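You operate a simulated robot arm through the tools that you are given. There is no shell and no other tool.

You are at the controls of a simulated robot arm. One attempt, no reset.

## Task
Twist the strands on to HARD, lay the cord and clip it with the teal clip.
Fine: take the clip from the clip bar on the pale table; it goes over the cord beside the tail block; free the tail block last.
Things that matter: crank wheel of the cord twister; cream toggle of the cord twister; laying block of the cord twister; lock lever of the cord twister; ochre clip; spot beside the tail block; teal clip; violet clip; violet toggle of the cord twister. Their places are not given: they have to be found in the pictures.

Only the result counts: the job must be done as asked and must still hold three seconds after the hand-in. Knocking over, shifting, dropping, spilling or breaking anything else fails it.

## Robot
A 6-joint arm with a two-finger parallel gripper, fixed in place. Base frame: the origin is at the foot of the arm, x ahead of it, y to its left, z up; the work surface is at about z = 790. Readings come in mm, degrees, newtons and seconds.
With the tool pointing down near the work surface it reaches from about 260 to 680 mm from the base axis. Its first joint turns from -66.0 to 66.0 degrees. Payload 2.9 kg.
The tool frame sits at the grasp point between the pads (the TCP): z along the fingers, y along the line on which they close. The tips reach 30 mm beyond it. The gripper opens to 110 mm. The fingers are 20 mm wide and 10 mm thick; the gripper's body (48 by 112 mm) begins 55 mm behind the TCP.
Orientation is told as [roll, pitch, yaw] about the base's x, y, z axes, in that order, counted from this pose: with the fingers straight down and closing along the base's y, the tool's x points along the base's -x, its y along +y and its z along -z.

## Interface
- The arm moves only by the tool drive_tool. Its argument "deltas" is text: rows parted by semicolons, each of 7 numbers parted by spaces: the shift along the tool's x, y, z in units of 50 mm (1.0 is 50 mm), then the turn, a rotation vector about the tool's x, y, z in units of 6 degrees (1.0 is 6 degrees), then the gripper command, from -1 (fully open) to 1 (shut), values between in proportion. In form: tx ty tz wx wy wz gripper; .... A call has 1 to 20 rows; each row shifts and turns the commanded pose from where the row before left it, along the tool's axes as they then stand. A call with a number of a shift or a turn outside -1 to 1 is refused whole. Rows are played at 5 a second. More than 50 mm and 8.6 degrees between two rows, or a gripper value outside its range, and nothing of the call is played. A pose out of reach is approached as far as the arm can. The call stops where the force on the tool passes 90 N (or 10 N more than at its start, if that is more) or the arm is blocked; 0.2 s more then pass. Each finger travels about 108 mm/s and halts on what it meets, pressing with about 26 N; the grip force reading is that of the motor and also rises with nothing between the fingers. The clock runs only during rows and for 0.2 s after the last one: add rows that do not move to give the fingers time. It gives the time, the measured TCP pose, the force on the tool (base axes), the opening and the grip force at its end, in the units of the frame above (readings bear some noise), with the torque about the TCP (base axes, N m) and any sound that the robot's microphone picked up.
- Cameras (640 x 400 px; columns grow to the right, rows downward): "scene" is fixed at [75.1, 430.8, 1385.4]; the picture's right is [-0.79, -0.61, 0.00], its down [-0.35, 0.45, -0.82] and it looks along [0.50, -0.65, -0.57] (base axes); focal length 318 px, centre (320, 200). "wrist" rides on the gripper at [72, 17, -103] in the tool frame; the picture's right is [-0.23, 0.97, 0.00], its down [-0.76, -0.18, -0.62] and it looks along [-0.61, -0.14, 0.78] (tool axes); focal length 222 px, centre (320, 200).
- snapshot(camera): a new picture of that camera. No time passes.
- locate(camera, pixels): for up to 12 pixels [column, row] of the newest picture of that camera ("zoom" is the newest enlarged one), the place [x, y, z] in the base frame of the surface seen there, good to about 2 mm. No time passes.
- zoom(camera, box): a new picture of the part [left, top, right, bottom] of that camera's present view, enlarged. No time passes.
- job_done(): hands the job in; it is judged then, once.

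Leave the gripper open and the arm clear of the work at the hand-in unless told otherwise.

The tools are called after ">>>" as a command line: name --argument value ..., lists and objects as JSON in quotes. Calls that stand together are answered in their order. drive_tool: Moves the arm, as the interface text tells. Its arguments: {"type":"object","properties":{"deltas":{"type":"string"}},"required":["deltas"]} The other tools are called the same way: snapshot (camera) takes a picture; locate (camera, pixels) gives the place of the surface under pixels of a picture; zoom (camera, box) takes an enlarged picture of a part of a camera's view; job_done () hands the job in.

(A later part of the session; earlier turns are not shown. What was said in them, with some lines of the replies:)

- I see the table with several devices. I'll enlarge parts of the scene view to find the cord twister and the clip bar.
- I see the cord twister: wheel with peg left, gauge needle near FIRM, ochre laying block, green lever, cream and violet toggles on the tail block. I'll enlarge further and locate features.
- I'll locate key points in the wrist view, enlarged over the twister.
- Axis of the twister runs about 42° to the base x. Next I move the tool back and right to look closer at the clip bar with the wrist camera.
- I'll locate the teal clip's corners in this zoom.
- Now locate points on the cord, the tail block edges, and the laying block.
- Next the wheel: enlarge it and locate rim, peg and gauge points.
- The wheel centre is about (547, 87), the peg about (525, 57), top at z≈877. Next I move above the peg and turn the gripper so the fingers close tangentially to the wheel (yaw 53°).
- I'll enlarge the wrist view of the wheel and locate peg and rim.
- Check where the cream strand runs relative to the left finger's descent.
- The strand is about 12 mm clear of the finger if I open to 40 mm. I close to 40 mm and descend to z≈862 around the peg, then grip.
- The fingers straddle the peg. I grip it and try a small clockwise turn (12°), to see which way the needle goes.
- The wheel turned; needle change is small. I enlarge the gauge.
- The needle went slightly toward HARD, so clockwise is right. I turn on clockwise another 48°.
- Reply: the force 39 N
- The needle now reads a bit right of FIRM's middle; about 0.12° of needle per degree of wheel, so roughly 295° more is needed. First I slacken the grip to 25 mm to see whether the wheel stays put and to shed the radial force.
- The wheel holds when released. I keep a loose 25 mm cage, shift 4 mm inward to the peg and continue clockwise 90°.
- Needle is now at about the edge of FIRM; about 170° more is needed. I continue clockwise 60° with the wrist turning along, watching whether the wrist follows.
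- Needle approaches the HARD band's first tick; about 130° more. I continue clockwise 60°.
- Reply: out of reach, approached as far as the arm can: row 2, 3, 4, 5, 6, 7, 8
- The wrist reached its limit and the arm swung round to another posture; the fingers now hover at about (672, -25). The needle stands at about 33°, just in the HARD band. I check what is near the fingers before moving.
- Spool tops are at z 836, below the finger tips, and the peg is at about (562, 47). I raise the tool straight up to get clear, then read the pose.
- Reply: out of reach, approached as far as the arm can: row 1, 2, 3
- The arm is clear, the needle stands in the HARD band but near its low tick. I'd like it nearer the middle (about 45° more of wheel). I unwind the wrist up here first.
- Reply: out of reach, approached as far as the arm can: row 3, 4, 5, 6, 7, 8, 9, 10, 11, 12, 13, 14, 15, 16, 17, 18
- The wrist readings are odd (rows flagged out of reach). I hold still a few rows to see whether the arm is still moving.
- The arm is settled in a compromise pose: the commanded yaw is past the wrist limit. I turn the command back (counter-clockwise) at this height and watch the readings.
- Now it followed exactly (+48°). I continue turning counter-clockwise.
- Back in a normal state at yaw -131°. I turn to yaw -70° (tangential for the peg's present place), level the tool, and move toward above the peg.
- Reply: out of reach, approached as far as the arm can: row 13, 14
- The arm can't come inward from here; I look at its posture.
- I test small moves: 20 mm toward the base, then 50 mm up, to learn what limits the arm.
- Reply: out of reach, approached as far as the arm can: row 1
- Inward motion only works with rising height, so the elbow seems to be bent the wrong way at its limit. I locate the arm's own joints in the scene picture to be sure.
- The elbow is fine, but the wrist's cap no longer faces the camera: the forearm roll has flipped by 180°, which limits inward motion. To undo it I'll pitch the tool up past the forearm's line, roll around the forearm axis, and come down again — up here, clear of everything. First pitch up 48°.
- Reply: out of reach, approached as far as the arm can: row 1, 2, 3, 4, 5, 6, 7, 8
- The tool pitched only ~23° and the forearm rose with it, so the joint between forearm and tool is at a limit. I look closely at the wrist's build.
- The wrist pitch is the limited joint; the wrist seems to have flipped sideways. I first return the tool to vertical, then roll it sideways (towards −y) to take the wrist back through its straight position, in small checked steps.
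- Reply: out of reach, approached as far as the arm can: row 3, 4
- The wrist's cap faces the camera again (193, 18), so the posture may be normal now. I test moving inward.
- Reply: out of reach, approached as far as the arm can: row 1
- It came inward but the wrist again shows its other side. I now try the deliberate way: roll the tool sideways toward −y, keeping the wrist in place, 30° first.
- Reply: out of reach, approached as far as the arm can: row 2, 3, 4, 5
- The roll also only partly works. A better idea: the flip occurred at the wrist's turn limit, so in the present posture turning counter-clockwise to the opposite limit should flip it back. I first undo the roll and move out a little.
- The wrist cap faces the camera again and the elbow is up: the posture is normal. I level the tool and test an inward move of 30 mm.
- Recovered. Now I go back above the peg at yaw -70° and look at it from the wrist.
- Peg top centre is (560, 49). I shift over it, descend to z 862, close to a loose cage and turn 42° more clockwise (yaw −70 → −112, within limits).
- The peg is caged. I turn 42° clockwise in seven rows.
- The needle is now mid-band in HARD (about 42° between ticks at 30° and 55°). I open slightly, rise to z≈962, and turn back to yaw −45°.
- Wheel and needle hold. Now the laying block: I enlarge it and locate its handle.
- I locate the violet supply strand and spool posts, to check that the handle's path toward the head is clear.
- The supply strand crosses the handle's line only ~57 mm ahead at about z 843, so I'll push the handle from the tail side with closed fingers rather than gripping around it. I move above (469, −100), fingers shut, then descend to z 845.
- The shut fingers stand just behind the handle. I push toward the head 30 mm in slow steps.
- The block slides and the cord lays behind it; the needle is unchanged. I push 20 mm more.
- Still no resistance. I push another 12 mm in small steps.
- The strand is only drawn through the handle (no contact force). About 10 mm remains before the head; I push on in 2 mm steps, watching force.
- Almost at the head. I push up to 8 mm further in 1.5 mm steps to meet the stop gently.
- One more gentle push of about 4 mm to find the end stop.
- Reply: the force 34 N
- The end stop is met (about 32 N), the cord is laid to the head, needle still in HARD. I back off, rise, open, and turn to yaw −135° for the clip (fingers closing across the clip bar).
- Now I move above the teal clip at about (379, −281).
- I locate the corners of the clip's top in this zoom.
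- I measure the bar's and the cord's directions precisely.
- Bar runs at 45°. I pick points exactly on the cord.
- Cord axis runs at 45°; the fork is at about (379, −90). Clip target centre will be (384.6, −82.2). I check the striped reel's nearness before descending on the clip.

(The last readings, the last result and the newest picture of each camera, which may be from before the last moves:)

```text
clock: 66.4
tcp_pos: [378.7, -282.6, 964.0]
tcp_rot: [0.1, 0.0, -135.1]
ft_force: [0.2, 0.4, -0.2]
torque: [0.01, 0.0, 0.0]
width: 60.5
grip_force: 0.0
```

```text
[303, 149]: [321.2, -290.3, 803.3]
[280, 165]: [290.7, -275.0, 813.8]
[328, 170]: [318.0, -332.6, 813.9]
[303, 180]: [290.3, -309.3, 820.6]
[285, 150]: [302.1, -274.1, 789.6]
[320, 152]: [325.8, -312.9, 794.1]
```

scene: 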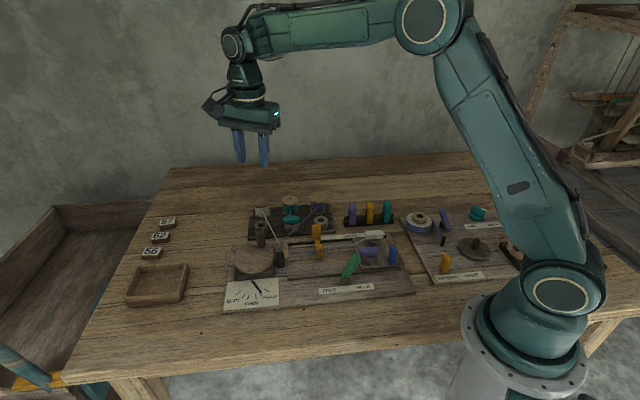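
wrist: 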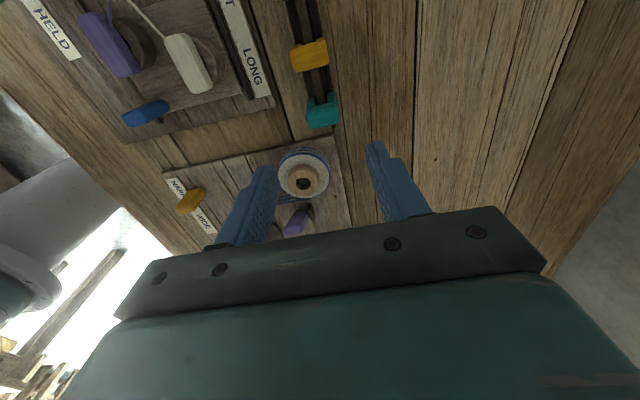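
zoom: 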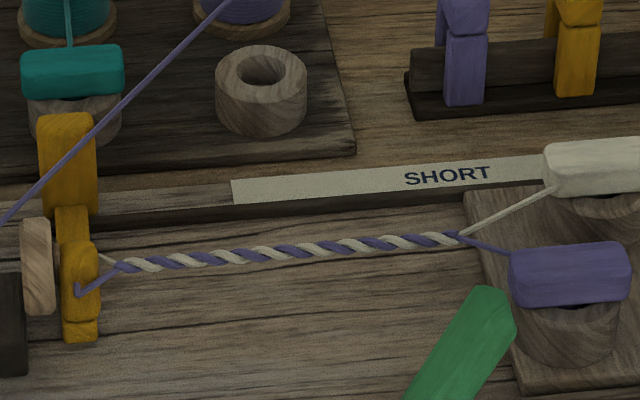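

The reel is over 50 mm away. I centre over the clip, set 44 mm opening, and descend to z 842.

>>> drive_tool --deltas "0.059 0.056 0 0 0 0 0.2;0 0 0 0 0 0 0.2;0 0 0.61 0 0 0 0.2;0 0 0.61 0 0 0 0.2;0 0 0.61 0 0 0 0.2;0 0 0.61 0 0 0 0.2;0 0 0 0 0 0 0.2"

>>> snapshot --camera "wrist"

>>> zoom --camera "scene" --box '[330, 160, 450, 240]'

```text
clock: 68.0
tcp_pos: [383.4, -280.5, 841.7]
tcp_rot: [0.1, 0.0, -135.0]
ft_force: [0.5, 0.0, 0.1]
torque: [-0.03, 0.03, 0.01]
width: 43.9
grip_force: 0.1
```

```text
taken
```

wrist: 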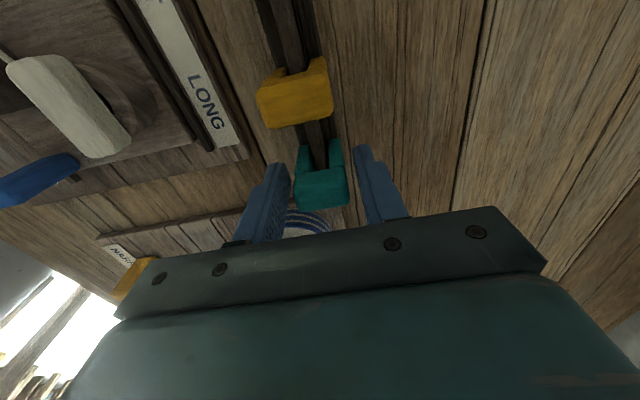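

```text
5.00 times, centred on (390, 200) of scene
```

zoom: 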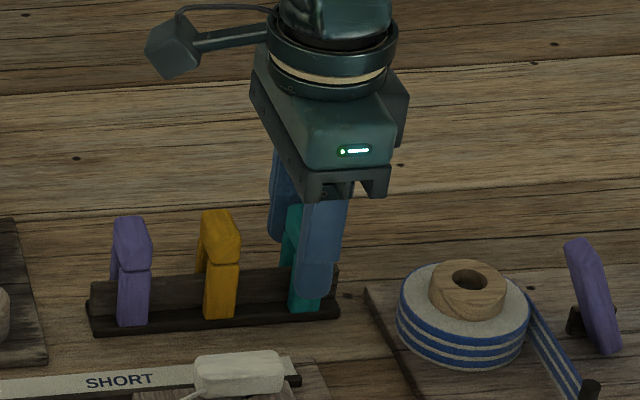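

The clip lies between the fingers. I close on it and wait.

>>> drive_tool --deltas "0 0 0 0 0 0 1;0 0 0 0 0 0 1;0 0 0 0 0 0 1;0 0 0 0 0 0 1"

>>> snapshot --camera "wrist"

```text
clock: 69.0
tcp_pos: [383.2, -281.8, 842.2]
tcp_rot: [0.1, 0.0, -135.0]
ft_force: [-0.1, -0.2, 0.5]
torque: [0.02, 0.01, 0.01]
width: 30.7
grip_force: 26.3
```

```text
taken
```

wrist: 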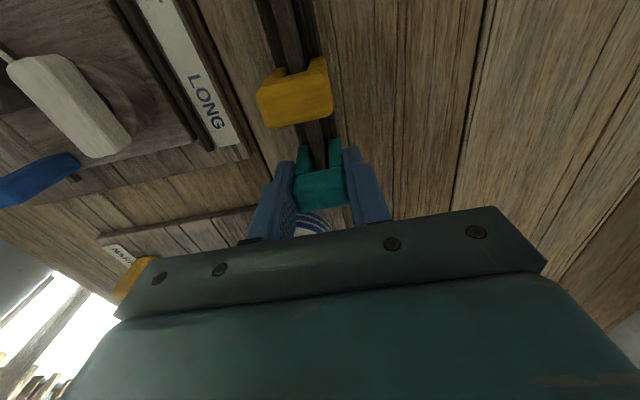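

Gripped at 30.7 mm with 26 N. I lift straight up 120 mm.

>>> drive_tool --deltas "0 0 -0.2 0 0 0 1;0 0 -0.4 0 0 0 1;0 0 -0.6 0 0 0 1;0 0 -0.6 0 0 0 1;0 0 -0.6 0 0 0 1;0 0 0 0 0 0 1"

>>> snapshot --camera "wrist"

>>> zoom --camera "scene" --box '[330, 130, 450, 240]'

```text
clock: 70.4
tcp_pos: [381.2, -281.1, 961.2]
tcp_rot: [0.1, 0.0, -135.1]
ft_force: [0.0, 0.0, 0.7]
torque: [0.02, 0.01, 0.01]
width: 30.8
grip_force: 25.8
```

```text
taken
```

wrist: 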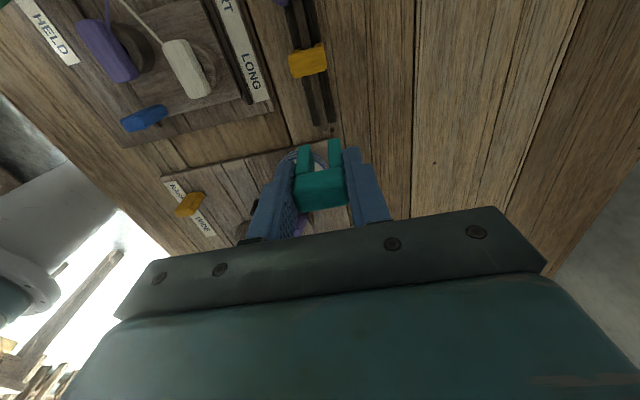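

```text
3.64 times, centred on (390, 185) of scene
```

zoom: 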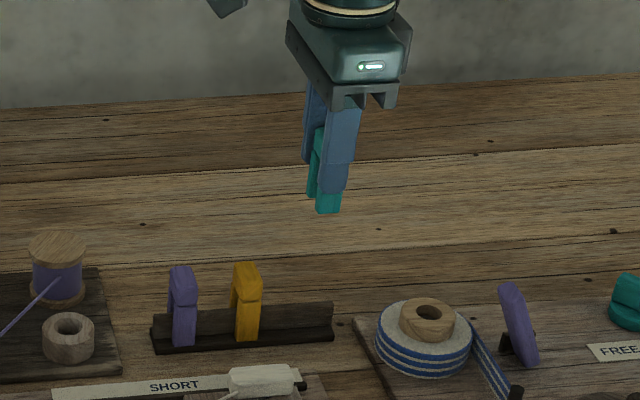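

The clip is in hand. I measure its place relative to the tool.

>>> zoom --camera "wrist" --box '[270, 130, 370, 220]'

>>> locate --camera "zoom" --pixels '[[175, 290], [480, 260], [185, 365], [500, 330], [330, 310], [215, 120], [400, 90], [250, 150], [370, 130]]'

```text
4.44 times, centred on (320, 175) of wrist
```

zoom: 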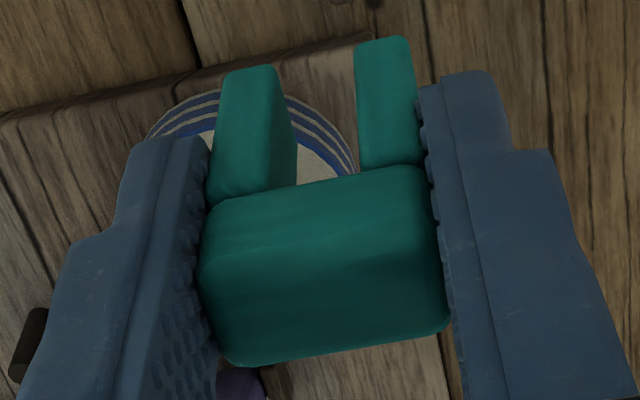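

```text
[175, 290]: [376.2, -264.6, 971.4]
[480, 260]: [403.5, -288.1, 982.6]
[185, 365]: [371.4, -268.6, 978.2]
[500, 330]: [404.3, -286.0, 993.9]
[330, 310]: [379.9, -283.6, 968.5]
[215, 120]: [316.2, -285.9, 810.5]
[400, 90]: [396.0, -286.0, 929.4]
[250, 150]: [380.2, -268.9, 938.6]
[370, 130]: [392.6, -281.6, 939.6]
```

>>> locate --camera "zoom" --pixels '[[215, 215], [425, 180], [230, 350], [440, 320], [320, 200], [335, 345], [215, 280], [435, 250], [325, 270], [245, 80], [385, 45], [220, 190]]'

```text
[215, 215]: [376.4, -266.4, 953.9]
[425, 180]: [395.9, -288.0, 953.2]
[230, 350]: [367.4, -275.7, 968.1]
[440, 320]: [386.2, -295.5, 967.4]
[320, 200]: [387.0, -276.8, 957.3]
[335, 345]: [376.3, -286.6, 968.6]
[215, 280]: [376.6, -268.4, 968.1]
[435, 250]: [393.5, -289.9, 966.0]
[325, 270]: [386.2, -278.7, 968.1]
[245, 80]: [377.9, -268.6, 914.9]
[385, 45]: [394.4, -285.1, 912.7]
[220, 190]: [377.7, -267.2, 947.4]
```

The clip is centred on the TCP; its slot top is about 16 mm and legs' ends about 46 mm below it. I carry it above the spot (384.6, −82.2).

>>> drive_tool --deltas "0.572 -0.553 0 0 0 0 1;0.572 -0.553 0 0 0 0 1;0.572 -0.553 0 0 0 0 1;0.572 -0.553 0 0 0 0 1;0.572 -0.553 0 0 0 0 1;0 0 0 0 0 0 1;0 0 0 0 0 0 1"

>>> snapshot --camera "wrist"

>>> zoom --camera "scene" --box '[280, 150, 420, 280]'

```text
clock: 72.0
tcp_pos: [384.2, -80.9, 963.6]
tcp_rot: [0.1, -0.1, -134.9]
ft_force: [-0.1, 0.3, -0.4]
torque: [0.02, 0.0, -0.02]
width: 30.9
grip_force: 26.1
```

```text
taken
```

wrist: 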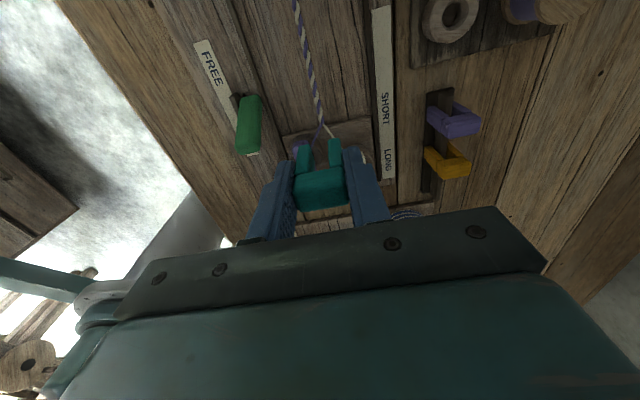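

```text
3.08 times, centred on (350, 215) of scene
```

zoom: 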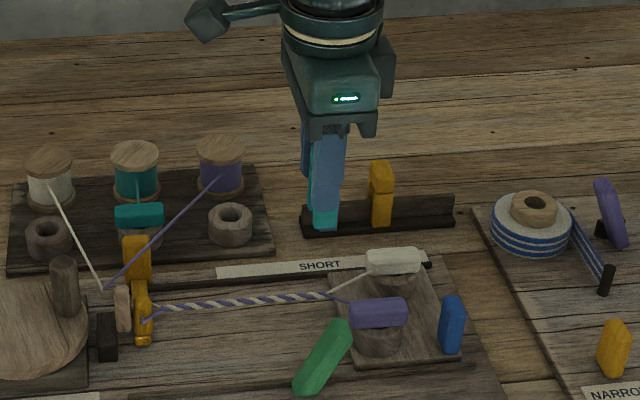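

I locate the cord from this view to confirm its axis.

>>> zoom --camera "wrist" --box '[260, 20, 380, 160]'

>>> locate --camera "wrist" --pixels '[[299, 20], [305, 45], [311, 70], [315, 90], [318, 108], [320, 118], [321, 124], [322, 128]]'

```text
2.86 times, centred on (320, 90) of wrist
```

zoom: 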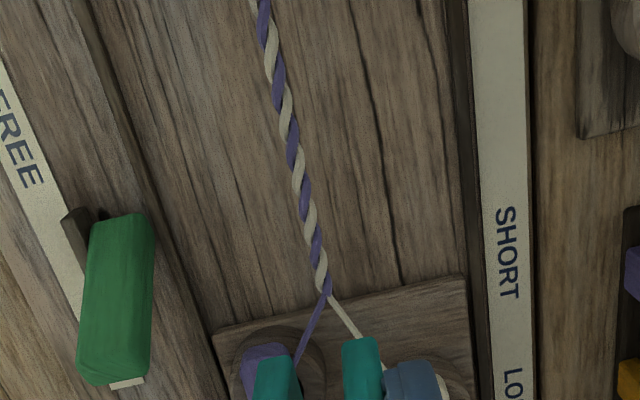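

```text
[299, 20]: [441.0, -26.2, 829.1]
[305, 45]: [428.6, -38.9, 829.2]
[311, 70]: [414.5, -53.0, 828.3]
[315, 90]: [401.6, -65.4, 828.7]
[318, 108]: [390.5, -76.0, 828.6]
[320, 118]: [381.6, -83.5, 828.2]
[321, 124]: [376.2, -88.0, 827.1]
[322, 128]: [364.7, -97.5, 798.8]
```

Cord axis confirmed. I adjust 1.4 mm sideways and descend so the legs straddle the cord (to z≈851).

>>> drive_tool --deltas "-0.02 0.028 0 0 0 0 1;0 0 0.6 0 0 0 1;0 0 0.6 0 0 0 1;0 0 0.4 0 0 0 1;0 0 0.35 0 0 0 1;0 0 0.3 0 0 0 1;0 0 0 0 0 0 1"

>>> snapshot --camera "wrist"

>>> zoom --camera "scene" --box '[310, 190, 400, 270]'

```text
clock: 73.6
tcp_pos: [385.1, -84.7, 850.5]
tcp_rot: [0.1, 0.0, -135.0]
ft_force: [0.3, 0.1, -0.1]
torque: [0.01, 0.01, 0.03]
width: 31.0
grip_force: 25.9
```

```text
taken
```

wrist: 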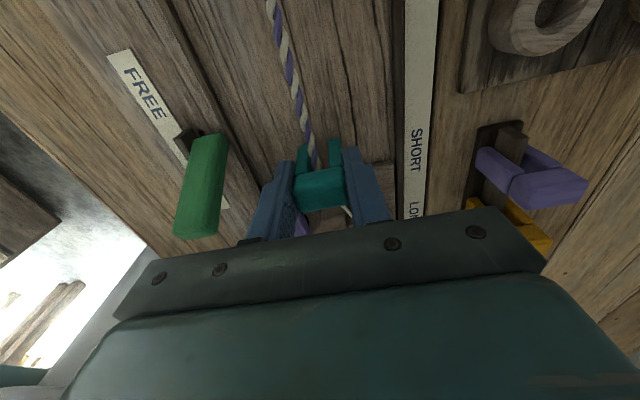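

```text
5.00 times, centred on (355, 230) of scene
```

zoom: 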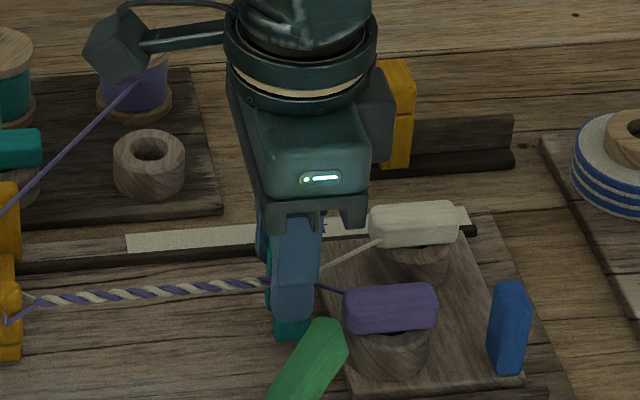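

I check in close-up that the cord lies between the legs.

>>> zoom --camera "wrist" --box '[270, 110, 370, 220]'

```text
3.64 times, centred on (320, 165) of wrist
```

zoom: 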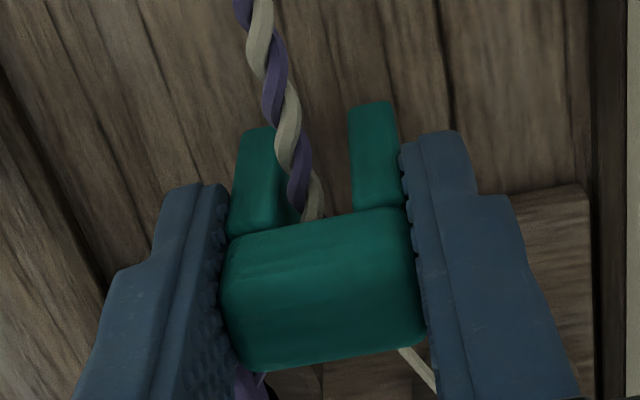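

The cord is in the slot but about 2 mm off-centre (left). I shift 2 mm, then lower gently 5 mm watching force.

>>> drive_tool --deltas "0 -0.04 0 0 0 0 1;0 0 0 0 0 0 1;0 0 0.03 0 0 0 1;0 0 0.03 0 0 0 1;0 0 0.03 0 0 0 1;0 0 0 0 0 0 1"

>>> zoom --camera "wrist" --box '[270, 110, 370, 220]'

```text
clock: 75.0
tcp_pos: [384.0, -81.8, 845.6]
tcp_rot: [0.1, 0.0, -135.0]
ft_force: [0.1, 0.7, -0.9]
torque: [-0.01, -0.01, -0.02]
width: 31.1
grip_force: 25.6
```

```text
3.64 times, centred on (320, 165) of wrist
```

zoom: 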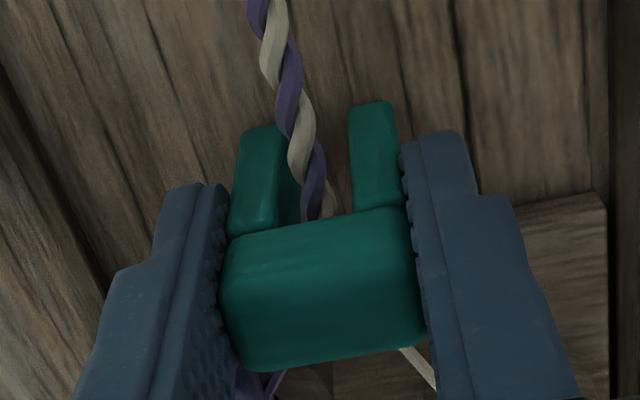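

Centred, no contact yet. I lower further in 1.5 mm steps until contact is felt.

>>> drive_tool --deltas "0 0 0.03 0 0 0 1;0 0 0.03 0 0 0 1;0 0 0 0 0 0 1"

>>> zoom --camera "scene" --box '[310, 190, 400, 270]'

```text
clock: 75.8
tcp_pos: [385.2, -82.5, 843.9]
tcp_rot: [0.0, 0.1, -135.0]
ft_force: [-5.9, 3.4, 24.2]
torque: [0.07, 0.29, -0.04]
width: 31.2
grip_force: 26.0
```

```text
5.00 times, centred on (355, 230) of scene
```

zoom: 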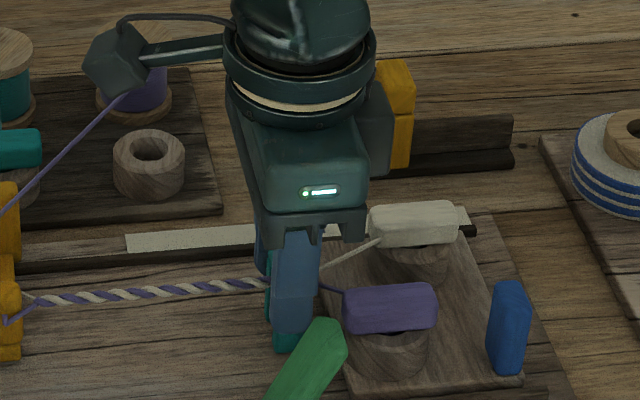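

Contact at 24 N: the clip rests on the cord. I press slightly more to see whether it snaps on.

>>> drive_tool --deltas "0 0 0.02 0 0 0 1;0 0 0.02 0 0 0 1;0 0 0 0 0 0 1"

```text
clock: 76.6
tcp_pos: [384.5, -82.2, 839.7]
tcp_rot: [0.2, 0.0, -135.0]
ft_force: [-1.8, 3.3, 24.2]
torque: [0.16, 0.14, -0.01]
width: 30.9
grip_force: 25.9
```

The tool went 4 mm down at the same force; I check whether the clip slipped in the fingers or moved down.

>>> zoom --camera "wrist" --box '[270, 110, 370, 220]'

>>> locate --camera "zoom" --pixels '[[325, 290], [325, 240], [290, 330], [320, 200], [290, 150], [270, 260], [390, 240]]'

>>> zoom --camera "scene" --box '[310, 190, 400, 270]'

```text
3.64 times, centred on (320, 165) of wrist
```

zoom: 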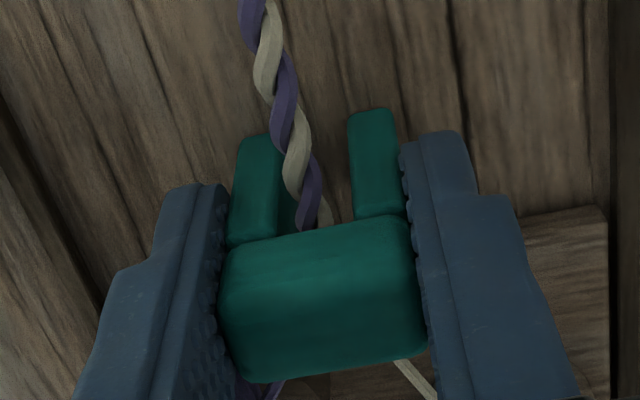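

```text
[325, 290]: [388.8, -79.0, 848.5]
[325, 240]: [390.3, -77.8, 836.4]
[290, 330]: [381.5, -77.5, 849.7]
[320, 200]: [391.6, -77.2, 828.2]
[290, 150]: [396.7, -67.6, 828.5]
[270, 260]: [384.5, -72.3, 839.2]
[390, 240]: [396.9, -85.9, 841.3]
```

```text
5.00 times, centred on (355, 230) of scene
```

zoom: 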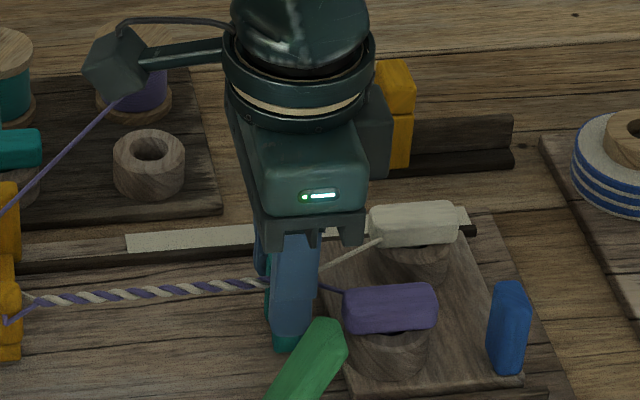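

The clip now rests fully (top at z≈850) and the fingers slid a little on it. I relieve the pressure and open a little to see whether it stays.

>>> drive_tool --deltas "0 0 -0.03 0 0 0 1;0 0 0 0 0 0 0.9;0 0 0 0 0 0 0.3;0 0 0 0 0 0 0.3;0 0 0 0 0 0 0.3"

>>> zoom --camera "wrist" --box '[270, 110, 370, 220]'

>>> zoom --camera "scene" --box '[310, 190, 400, 270]'

```text
clock: 77.8
tcp_pos: [384.8, -83.0, 842.1]
tcp_rot: [0.1, 0.1, -135.0]
ft_force: [0.3, 0.3, -0.7]
torque: [-0.02, -0.02, 0.02]
width: 38.5
grip_force: 0.0
```

```text
3.64 times, centred on (320, 165) of wrist
```

zoom: 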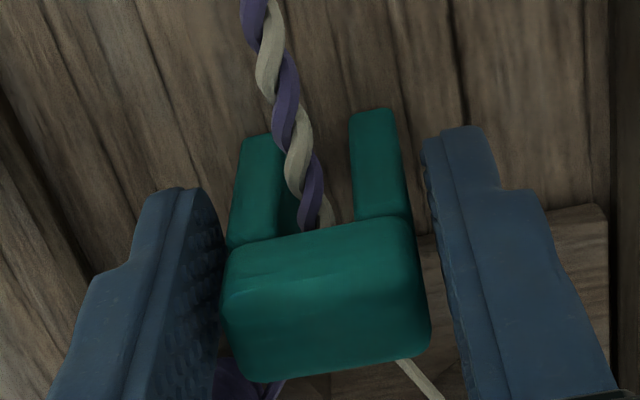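

```text
5.00 times, centred on (355, 230) of scene
```

zoom: 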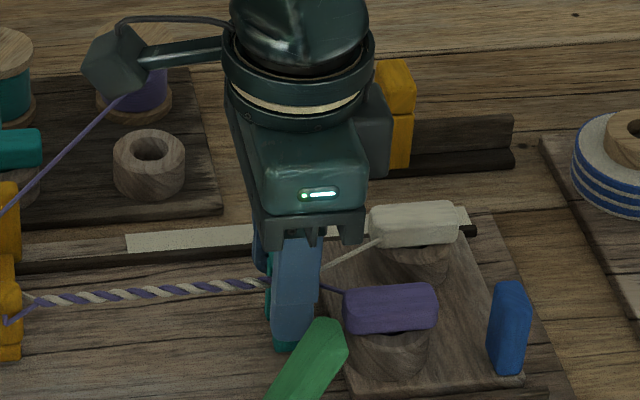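

The clip stands by itself. I open to 50 mm and rise straight up.

>>> drive_tool --deltas "0 0 0 0 0 0 0.09;0 0 0 0 0 0 0.09;0 0 -0.3 0 0 0 0.09;0 0 -0.6 0 0 0 0.09;0 0 -0.8 0 0 0 0.09;0 0 -0.8 0 0 0 0.09;0 0 0 0 0 0 0.09"

>>> snapshot --camera "wrist"

>>> zoom --camera "scene" --box '[300, 190, 400, 280]'

```text
clock: 79.4
tcp_pos: [384.0, -81.0, 967.2]
tcp_rot: [0.2, -0.1, -135.0]
ft_force: [-0.8, -0.2, -1.1]
torque: [-0.01, -0.01, -0.03]
width: 50.2
grip_force: 0.1
```

```text
taken
```

wrist: 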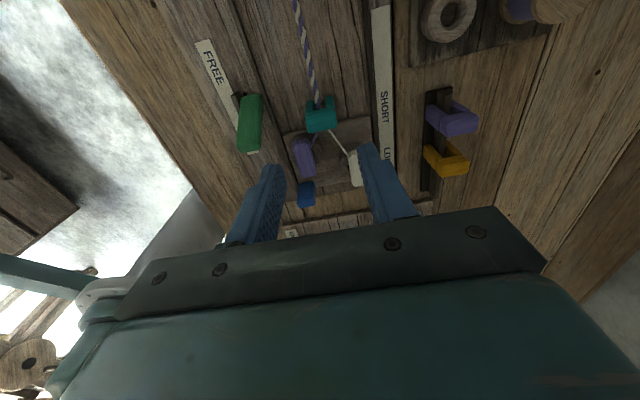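

```text
4.44 times, centred on (350, 235) of scene
```

zoom: 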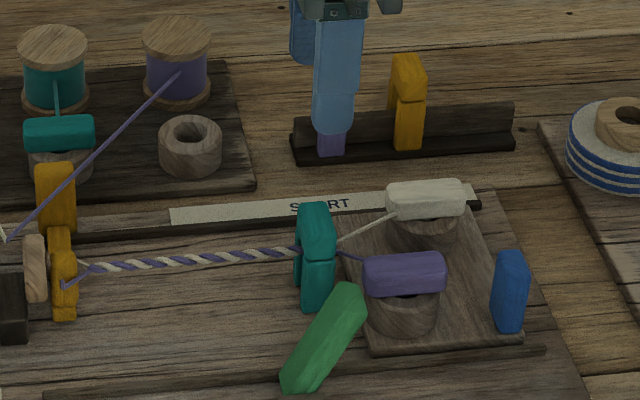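

The teal clip stands squarely over the cord beside the tail block. Next the green lock lever, from HELD to FREE. I enlarge and locate it.

>>> zoom --camera "scene" --box '[310, 235, 400, 300]'

>>> locate --camera "zoom" --pixels '[[245, 120], [290, 130], [262, 135], [200, 235], [250, 200], [270, 245], [225, 180], [215, 310], [190, 310], [250, 300], [215, 280], [235, 130]]'

>>> zoom --camera "wrist" --box '[190, 30, 350, 210]'

>>> locate --camera "zoom" --pixels '[[215, 150], [275, 150], [245, 270], [200, 265], [245, 155], [240, 250], [270, 270], [195, 140], [240, 200], [225, 275]]'

```text
6.15 times, centred on (355, 268) of scene
```

zoom: 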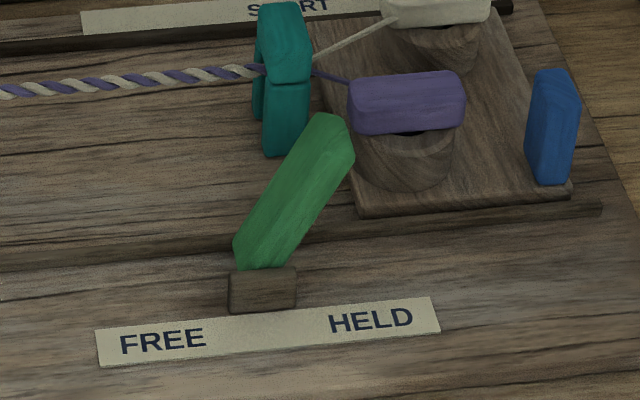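

```text
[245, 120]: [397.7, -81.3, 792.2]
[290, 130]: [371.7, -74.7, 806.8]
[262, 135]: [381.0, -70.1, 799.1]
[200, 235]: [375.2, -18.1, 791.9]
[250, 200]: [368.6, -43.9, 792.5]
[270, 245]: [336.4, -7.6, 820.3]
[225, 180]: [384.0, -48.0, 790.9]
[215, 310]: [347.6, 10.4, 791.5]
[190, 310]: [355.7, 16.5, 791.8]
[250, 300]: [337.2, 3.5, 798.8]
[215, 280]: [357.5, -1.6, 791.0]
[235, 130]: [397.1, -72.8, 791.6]
```

```text
2.22 times, centred on (270, 120) of wrist
```

zoom: 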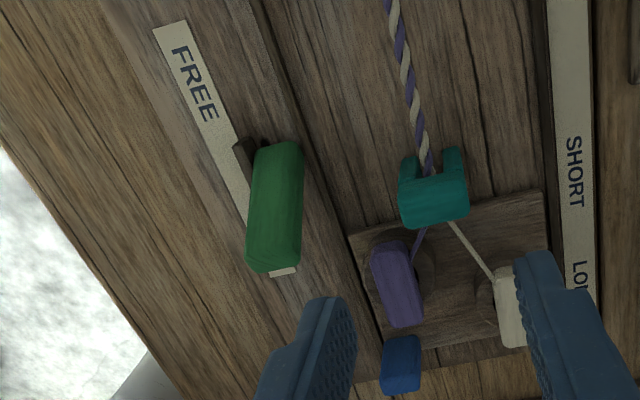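

```text
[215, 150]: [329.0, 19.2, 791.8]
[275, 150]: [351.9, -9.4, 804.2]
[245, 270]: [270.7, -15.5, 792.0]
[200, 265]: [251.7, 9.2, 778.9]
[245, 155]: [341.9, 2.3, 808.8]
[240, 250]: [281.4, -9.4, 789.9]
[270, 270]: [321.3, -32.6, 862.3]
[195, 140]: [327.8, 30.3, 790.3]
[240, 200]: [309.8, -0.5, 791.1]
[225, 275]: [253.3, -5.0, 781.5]
```

>>> locate --camera "zoom" --pixels '[[272, 200], [275, 225], [275, 245], [257, 258], [296, 250], [275, 265], [262, 175], [300, 170], [280, 155], [285, 262]]'

>>> zoom --camera "scene" --box '[310, 235, 400, 300]'

>>> locate --camera "zoom" --pixels '[[320, 118], [345, 125], [350, 155], [325, 150], [300, 180], [270, 220], [245, 255], [280, 250], [335, 180], [262, 285], [235, 285]]'

```text
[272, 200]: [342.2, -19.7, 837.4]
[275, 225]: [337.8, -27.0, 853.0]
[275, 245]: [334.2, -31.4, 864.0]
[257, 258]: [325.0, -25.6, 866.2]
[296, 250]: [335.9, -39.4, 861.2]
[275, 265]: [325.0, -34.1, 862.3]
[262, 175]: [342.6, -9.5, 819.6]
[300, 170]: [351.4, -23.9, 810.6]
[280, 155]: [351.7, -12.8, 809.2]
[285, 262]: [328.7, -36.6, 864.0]
```

```text
6.15 times, centred on (355, 268) of scene
```

zoom: 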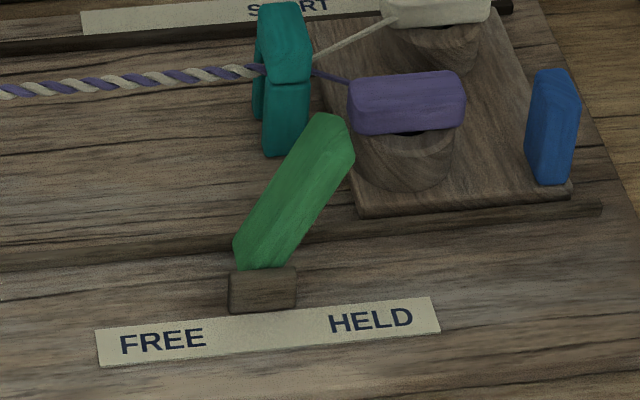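

```text
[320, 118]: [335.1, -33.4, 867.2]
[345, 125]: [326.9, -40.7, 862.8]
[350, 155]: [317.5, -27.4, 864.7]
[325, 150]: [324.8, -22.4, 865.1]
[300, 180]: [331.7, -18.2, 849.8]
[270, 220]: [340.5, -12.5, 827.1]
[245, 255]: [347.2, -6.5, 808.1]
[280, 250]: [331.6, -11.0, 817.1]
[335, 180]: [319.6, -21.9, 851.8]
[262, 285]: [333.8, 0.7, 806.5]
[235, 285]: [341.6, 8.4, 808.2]
```

Lever: top about (327, −32, 864), pivot about (342, −10, 806), tilted 27° toward HELD. I move behind it on the tail side (about (306, −49)), fingers shut, and descend to z 865.

>>> drive_tool --deltas "-0.322 -0.778 0 0 0 0 1;-0.322 -0.778 0 0 0 0 1;0 0 0 0 0 0 1;0 0 0.68 0 0 0 1;0 0 0.68 0 0 0 1;0 0 0.68 0 0 0 1;0 0 0 0 0 0 1"

>>> snapshot --camera "wrist"

>>> zoom --camera "scene" --box '[290, 180, 430, 310]'

```text
clock: 81.0
tcp_pos: [307.3, -47.5, 863.9]
tcp_rot: [0.1, -0.1, -135.0]
ft_force: [0.2, -0.4, 0.1]
torque: [0.0, -0.02, 0.03]
width: 0.1
grip_force: 26.0
```

```text
taken
```

wrist: 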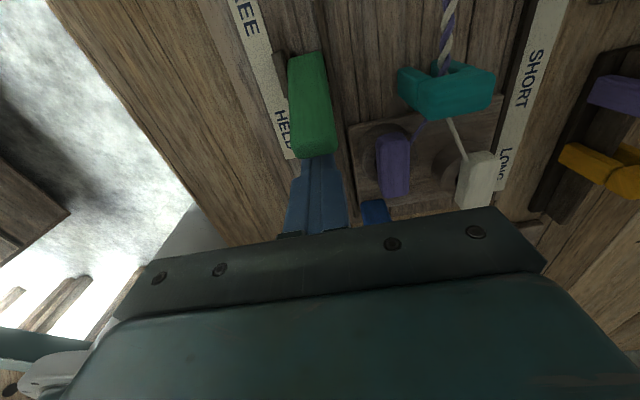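

```text
3.08 times, centred on (360, 245) of scene
```

zoom: 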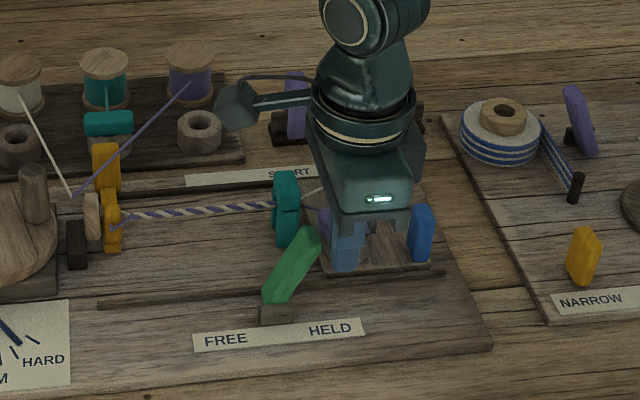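

The fingers stand right behind the lever, in line. I push toward FREE in 5 mm steps, 30 mm first.

>>> drive_tool --deltas "0.1 0 0 0 0 0 1;0.1 0 0 0 0 0 1;0.1 0 0 0 0 0 1;0.1 0 0 0 0 0 1;0.1 0 0 0 0 0 1;0.1 0 0 0 0 0 1;0 0 0 0 0 0 1"

>>> zoom --camera "scene" --box '[290, 180, 430, 310]'

```text
clock: 82.2
tcp_pos: [321.3, -35.0, 867.2]
tcp_rot: [0.1, -0.3, -135.2]
ft_force: [-9.6, -0.5, 24.5]
torque: [0.16, -0.17, 0.05]
width: 0.2
grip_force: 25.9
stopped in row 5: the force on the tool passed its limit at 97 N (the readings are from after the stop); the commanded pose is now the measured one
```

```text
3.08 times, centred on (360, 245) of scene
```

zoom: 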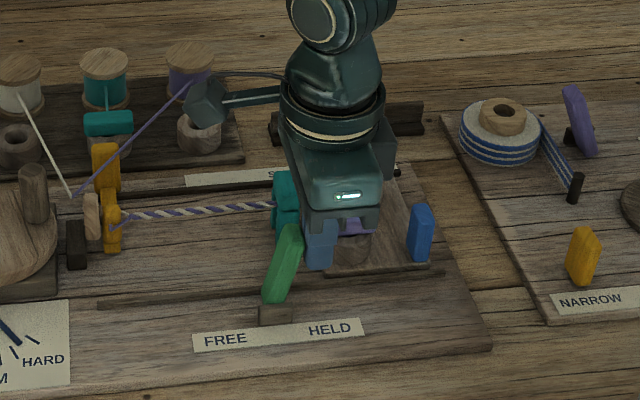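

The force limit tripped, but the lever has moved part of the way. I look closer before going on.

>>> zoom --camera "scene" --box '[330, 220, 400, 290]'

>>> zoom --camera "wrist" --box '[240, 30, 400, 240]'

```text
5.71 times, centred on (365, 255) of scene
```

zoom: 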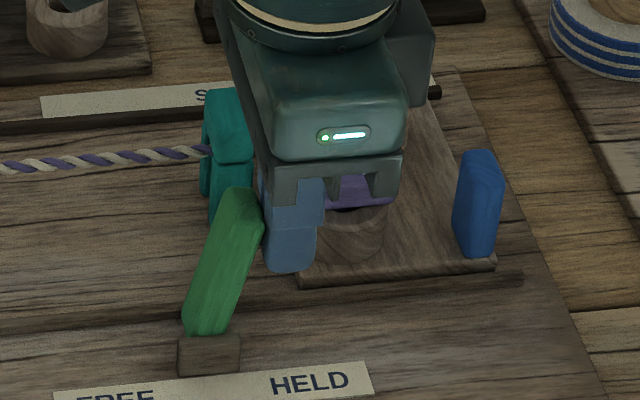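

```text
1.90 times, centred on (320, 135) of wrist
```

zoom: 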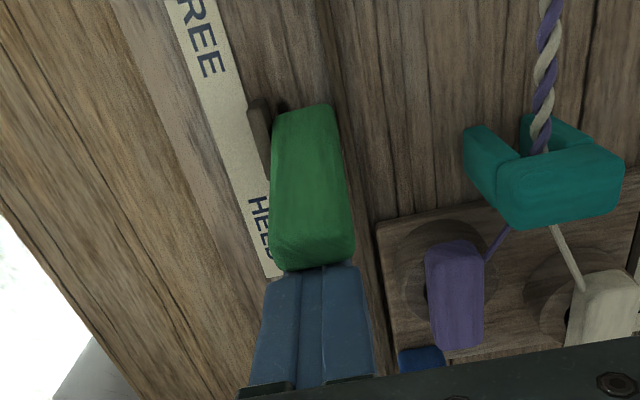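

I continue with slower 2 mm steps, rising slightly with the lever's arc.

>>> drive_tool --deltas "0.04 0 -0.008 0 0 0 1;0.04 0 -0.008 0 0 0 1;0.04 0 -0.006 0 0 0 1;0.04 0 -0.004 0 0 0 1;0.04 0 0 0 0 0 1;0 0 0 0 0 0 1"

>>> zoom --camera "scene" --box '[330, 220, 400, 290]'

```text
clock: 83.6
tcp_pos: [329.6, -27.5, 869.5]
tcp_rot: [0.3, 0.2, -135.0]
ft_force: [-18.0, 4.8, 66.7]
torque: [0.59, -0.44, 0.19]
width: 0.0
grip_force: 26.1
```

```text
5.71 times, centred on (365, 255) of scene
```

zoom: 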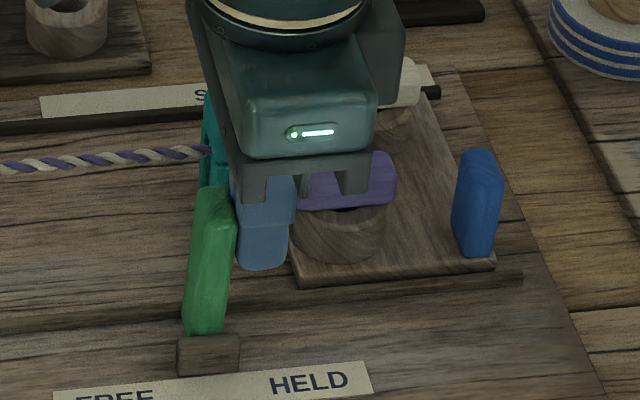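

The lever is near vertical, with upward force: its top catches under the fingers' step. I raise the tool 10 mm, then push on.

>>> drive_tool --deltas "0 0 -0.1 0 0 0 1;0 0 -0.1 0 0 0 1;0 0 0 0 0 0 1"

>>> drive_tool --deltas "0.06 0 0 0 0 0 1;0.06 0 0 0 0 0 1;0.06 0 0 0 0 0 1;0.06 0 0 0 0 0 1;0 0 0 0 0 0 1"

>>> zoom --camera "scene" --box '[310, 210, 400, 290]'

```text
clock: 84.4
tcp_pos: [329.6, -28.9, 879.1]
tcp_rot: [0.0, -0.1, -135.2]
ft_force: [-0.2, -0.4, 0.4]
torque: [-0.06, 0.01, -0.03]
width: 0.1
grip_force: 26.0
```

```text
clock: 85.6
tcp_pos: [338.8, -19.4, 878.9]
tcp_rot: [0.2, -0.1, -135.1]
ft_force: [-0.8, -0.5, -0.3]
torque: [-0.05, -0.01, -0.06]
width: 0.1
grip_force: 26.1
```

```text
5.00 times, centred on (355, 250) of scene
```

zoom: 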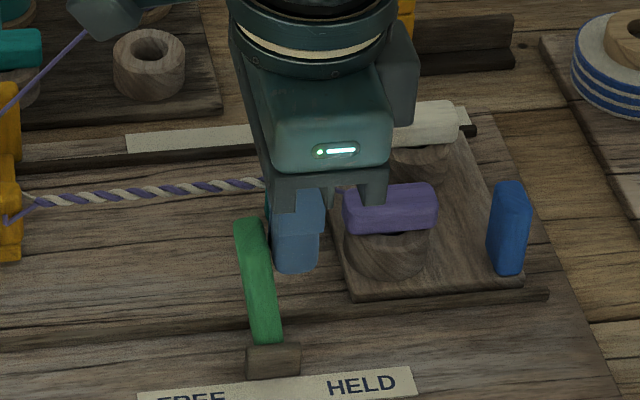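

The lever now leans to the FREE side, no force. I push on 16 mm more, going slightly down with it.

>>> drive_tool --deltas "0.06 0 0.02 0 0 0 1;0.06 0 0.02 0 0 0 1;0.06 0 0.03 0 0 0 1;0.06 0 0.03 0 0 0 1;0 0 0 0 0 0 1"

>>> zoom --camera "scene" --box '[310, 210, 400, 290]'

```text
clock: 86.8
tcp_pos: [346.4, -10.6, 873.3]
tcp_rot: [0.1, -0.2, -135.1]
ft_force: [-2.3, -2.9, 3.8]
torque: [-0.01, 0.04, 0.03]
width: 0.0
grip_force: 26.1
```

```text
5.00 times, centred on (355, 250) of scene
```

zoom: 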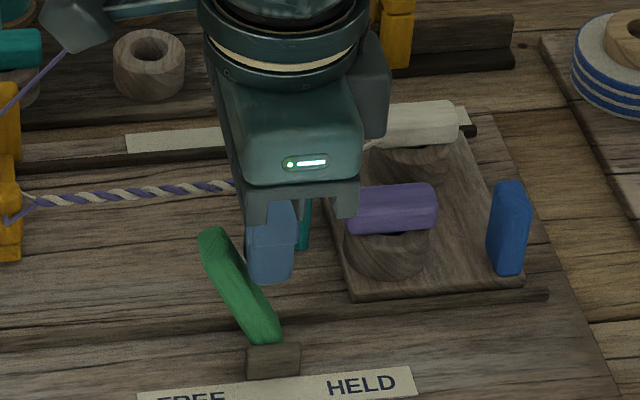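

The lever leans well to FREE; I push a few mm more to find its stop.

>>> drive_tool --deltas "0.05 0 0.02 0 0 0 1;0.05 0 0.02 0 0 0 1;0 0 0 0 0 0 1"

>>> zoom --camera "scene" --box '[310, 210, 400, 290]'

```text
clock: 87.6
tcp_pos: [346.4, -10.5, 872.3]
tcp_rot: [0.2, -0.8, -135.4]
ft_force: [-27.5, -26.4, 46.4]
torque: [-0.45, 0.57, -0.01]
width: 0.0
grip_force: 26.2
```

```text
5.00 times, centred on (355, 250) of scene
```

zoom: 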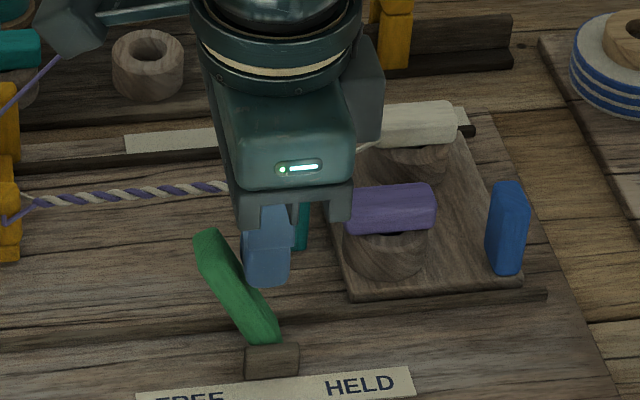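

The stop is met: lever at FREE. I back off 15 mm, rise well clear and open.

>>> drive_tool --deltas "-0.2 0 0 0 0 0 1;-0.15 0 -0.1 0 0 0 1;0 0 -0.8 0 0 0 1;0 0 -0.9 0 0 0 1;0 0 -0.9 0 0 0 1;0 0 0 0 0 0 -0.5;0 0 0 0 0 0 -1;0 0 0 0 0 0 -1;0 0 0 0 0 0 -1"

>>> snapshot --camera "scene"

>>> zoom --camera "scene" --box '[220, 180, 420, 310]'

>>> snapshot --camera "wrist"

```text
clock: 89.6
tcp_pos: [336.6, -17.3, 1005.8]
tcp_rot: [0.1, -0.2, -135.1]
ft_force: [0.1, -0.6, -0.1]
torque: [-0.01, -0.02, 0.01]
width: 109.8
grip_force: 0.1
```

```text
taken
```

scene: 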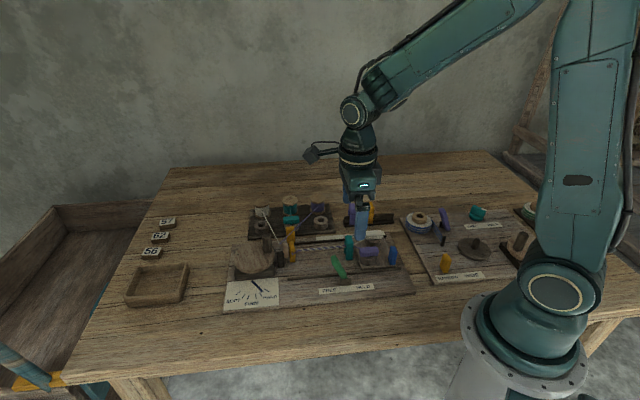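

```text
3.08 times, centred on (320, 245) of scene
```

zoom: 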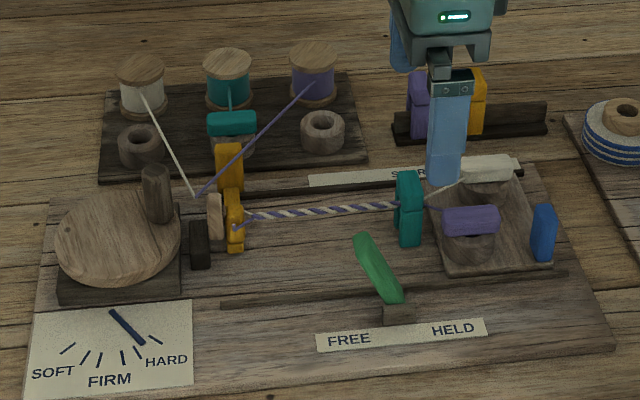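

```text
taken
```

wrist: 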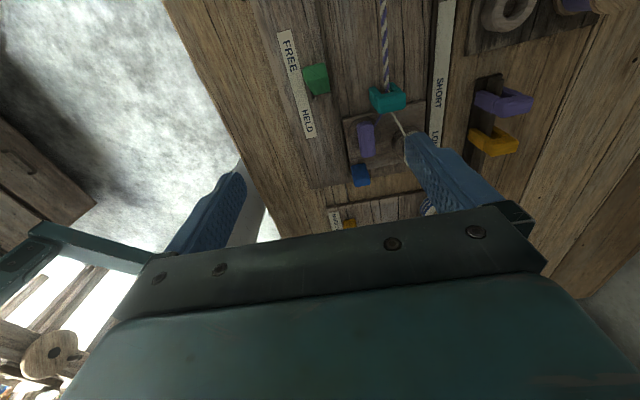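

Lever at FREE, clip upright on the cord, laying block at the head, needle in HARD. I raise the arm a bit more and let time pass, then check that all stays put.

>>> drive_tool --deltas "0 0 -0.8 0 0 0 -1;0 0 -0.8 0 0 0 -1;0 0 0 0 0 0 -1;0 0 0 0 0 0 -1;0 0 0 0 0 0 -1;0 0 0 0 0 0 -1;0 0 0 0 0 0 -1;0 0 0 0 0 0 -1;0 0 0 0 0 0 -1;0 0 0 0 0 0 -1;0 0 0 0 0 0 -1;0 0 0 0 0 0 -1;0 0 0 0 0 0 -1;0 0 0 0 0 0 -1;0 0 0 0 0 0 -1"

>>> zoom --camera "scene" --box '[220, 180, 420, 310]'

>>> zoom --camera "scene" --box '[310, 210, 410, 290]'

>>> zoom --camera "scene" --box '[220, 265, 290, 310]'

```text
clock: 92.8
tcp_pos: [337.4, -18.6, 1087.0]
tcp_rot: [0.1, -0.1, -135.1]
ft_force: [0.7, 0.8, 0.0]
torque: [0.0, 0.02, 0.02]
width: 109.7
grip_force: 0.0
```

```text
3.08 times, centred on (320, 245) of scene
```

zoom: 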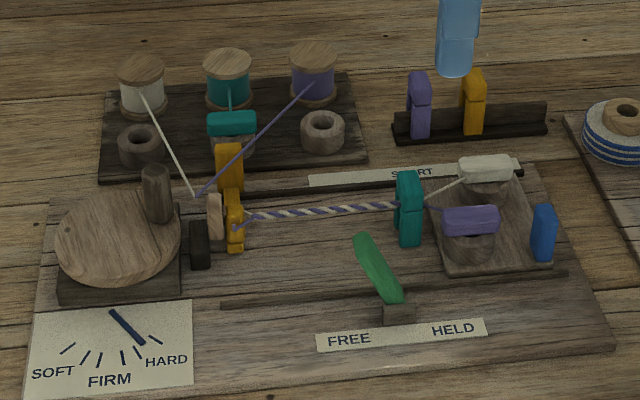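

```text
5.00 times, centred on (360, 250) of scene
```

zoom: 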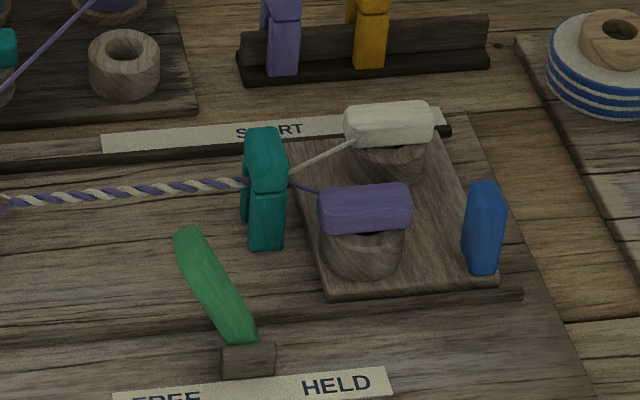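

```text
8.89 times, centred on (255, 288) of scene
```

zoom: 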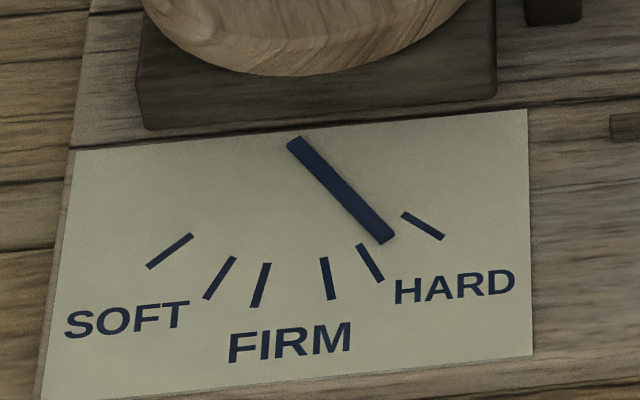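

All is steady after about 3 s: needle in HARD, cord laid to the head, teal clip over the cord beside the tail block, lever at FREE, gripper open and clear. I hand in.

>>> job_done

```text
The job is handed in.
```

The strands are twisted to HARD, the cord is laid, and the teal clip is on it beside the tail block. The job is handed in, but the hand-in gave no verdict.

- **Twist:** the needle sits near the middle of the HARD band and did not move during the later steps.
- **Lay:** I pushed the laying block to its end stop at the head. The cord is laid all the way from the tail block fork.
- **Clip:** the teal clip straddles the cord about 10 mm in front of the fork. It stands upright on its own; it did not audibly snap on, so it rests on the cord rather than being latched.
- **Tail block:** I pushed the lock lever from HELD to its stop at FREE, and did that last.

While cranking I ran the wrist into its turn limit. The arm swung out of posture low over the wheel and spools, and turned the wheel a further part-turn as it left the peg. Nothing was knocked or shifted in the pictures I took afterwards. I recovered the posture above the work and finished the twist.

About three seconds before the hand-in everything was steady, with the gripper open and the arm clear of the work.
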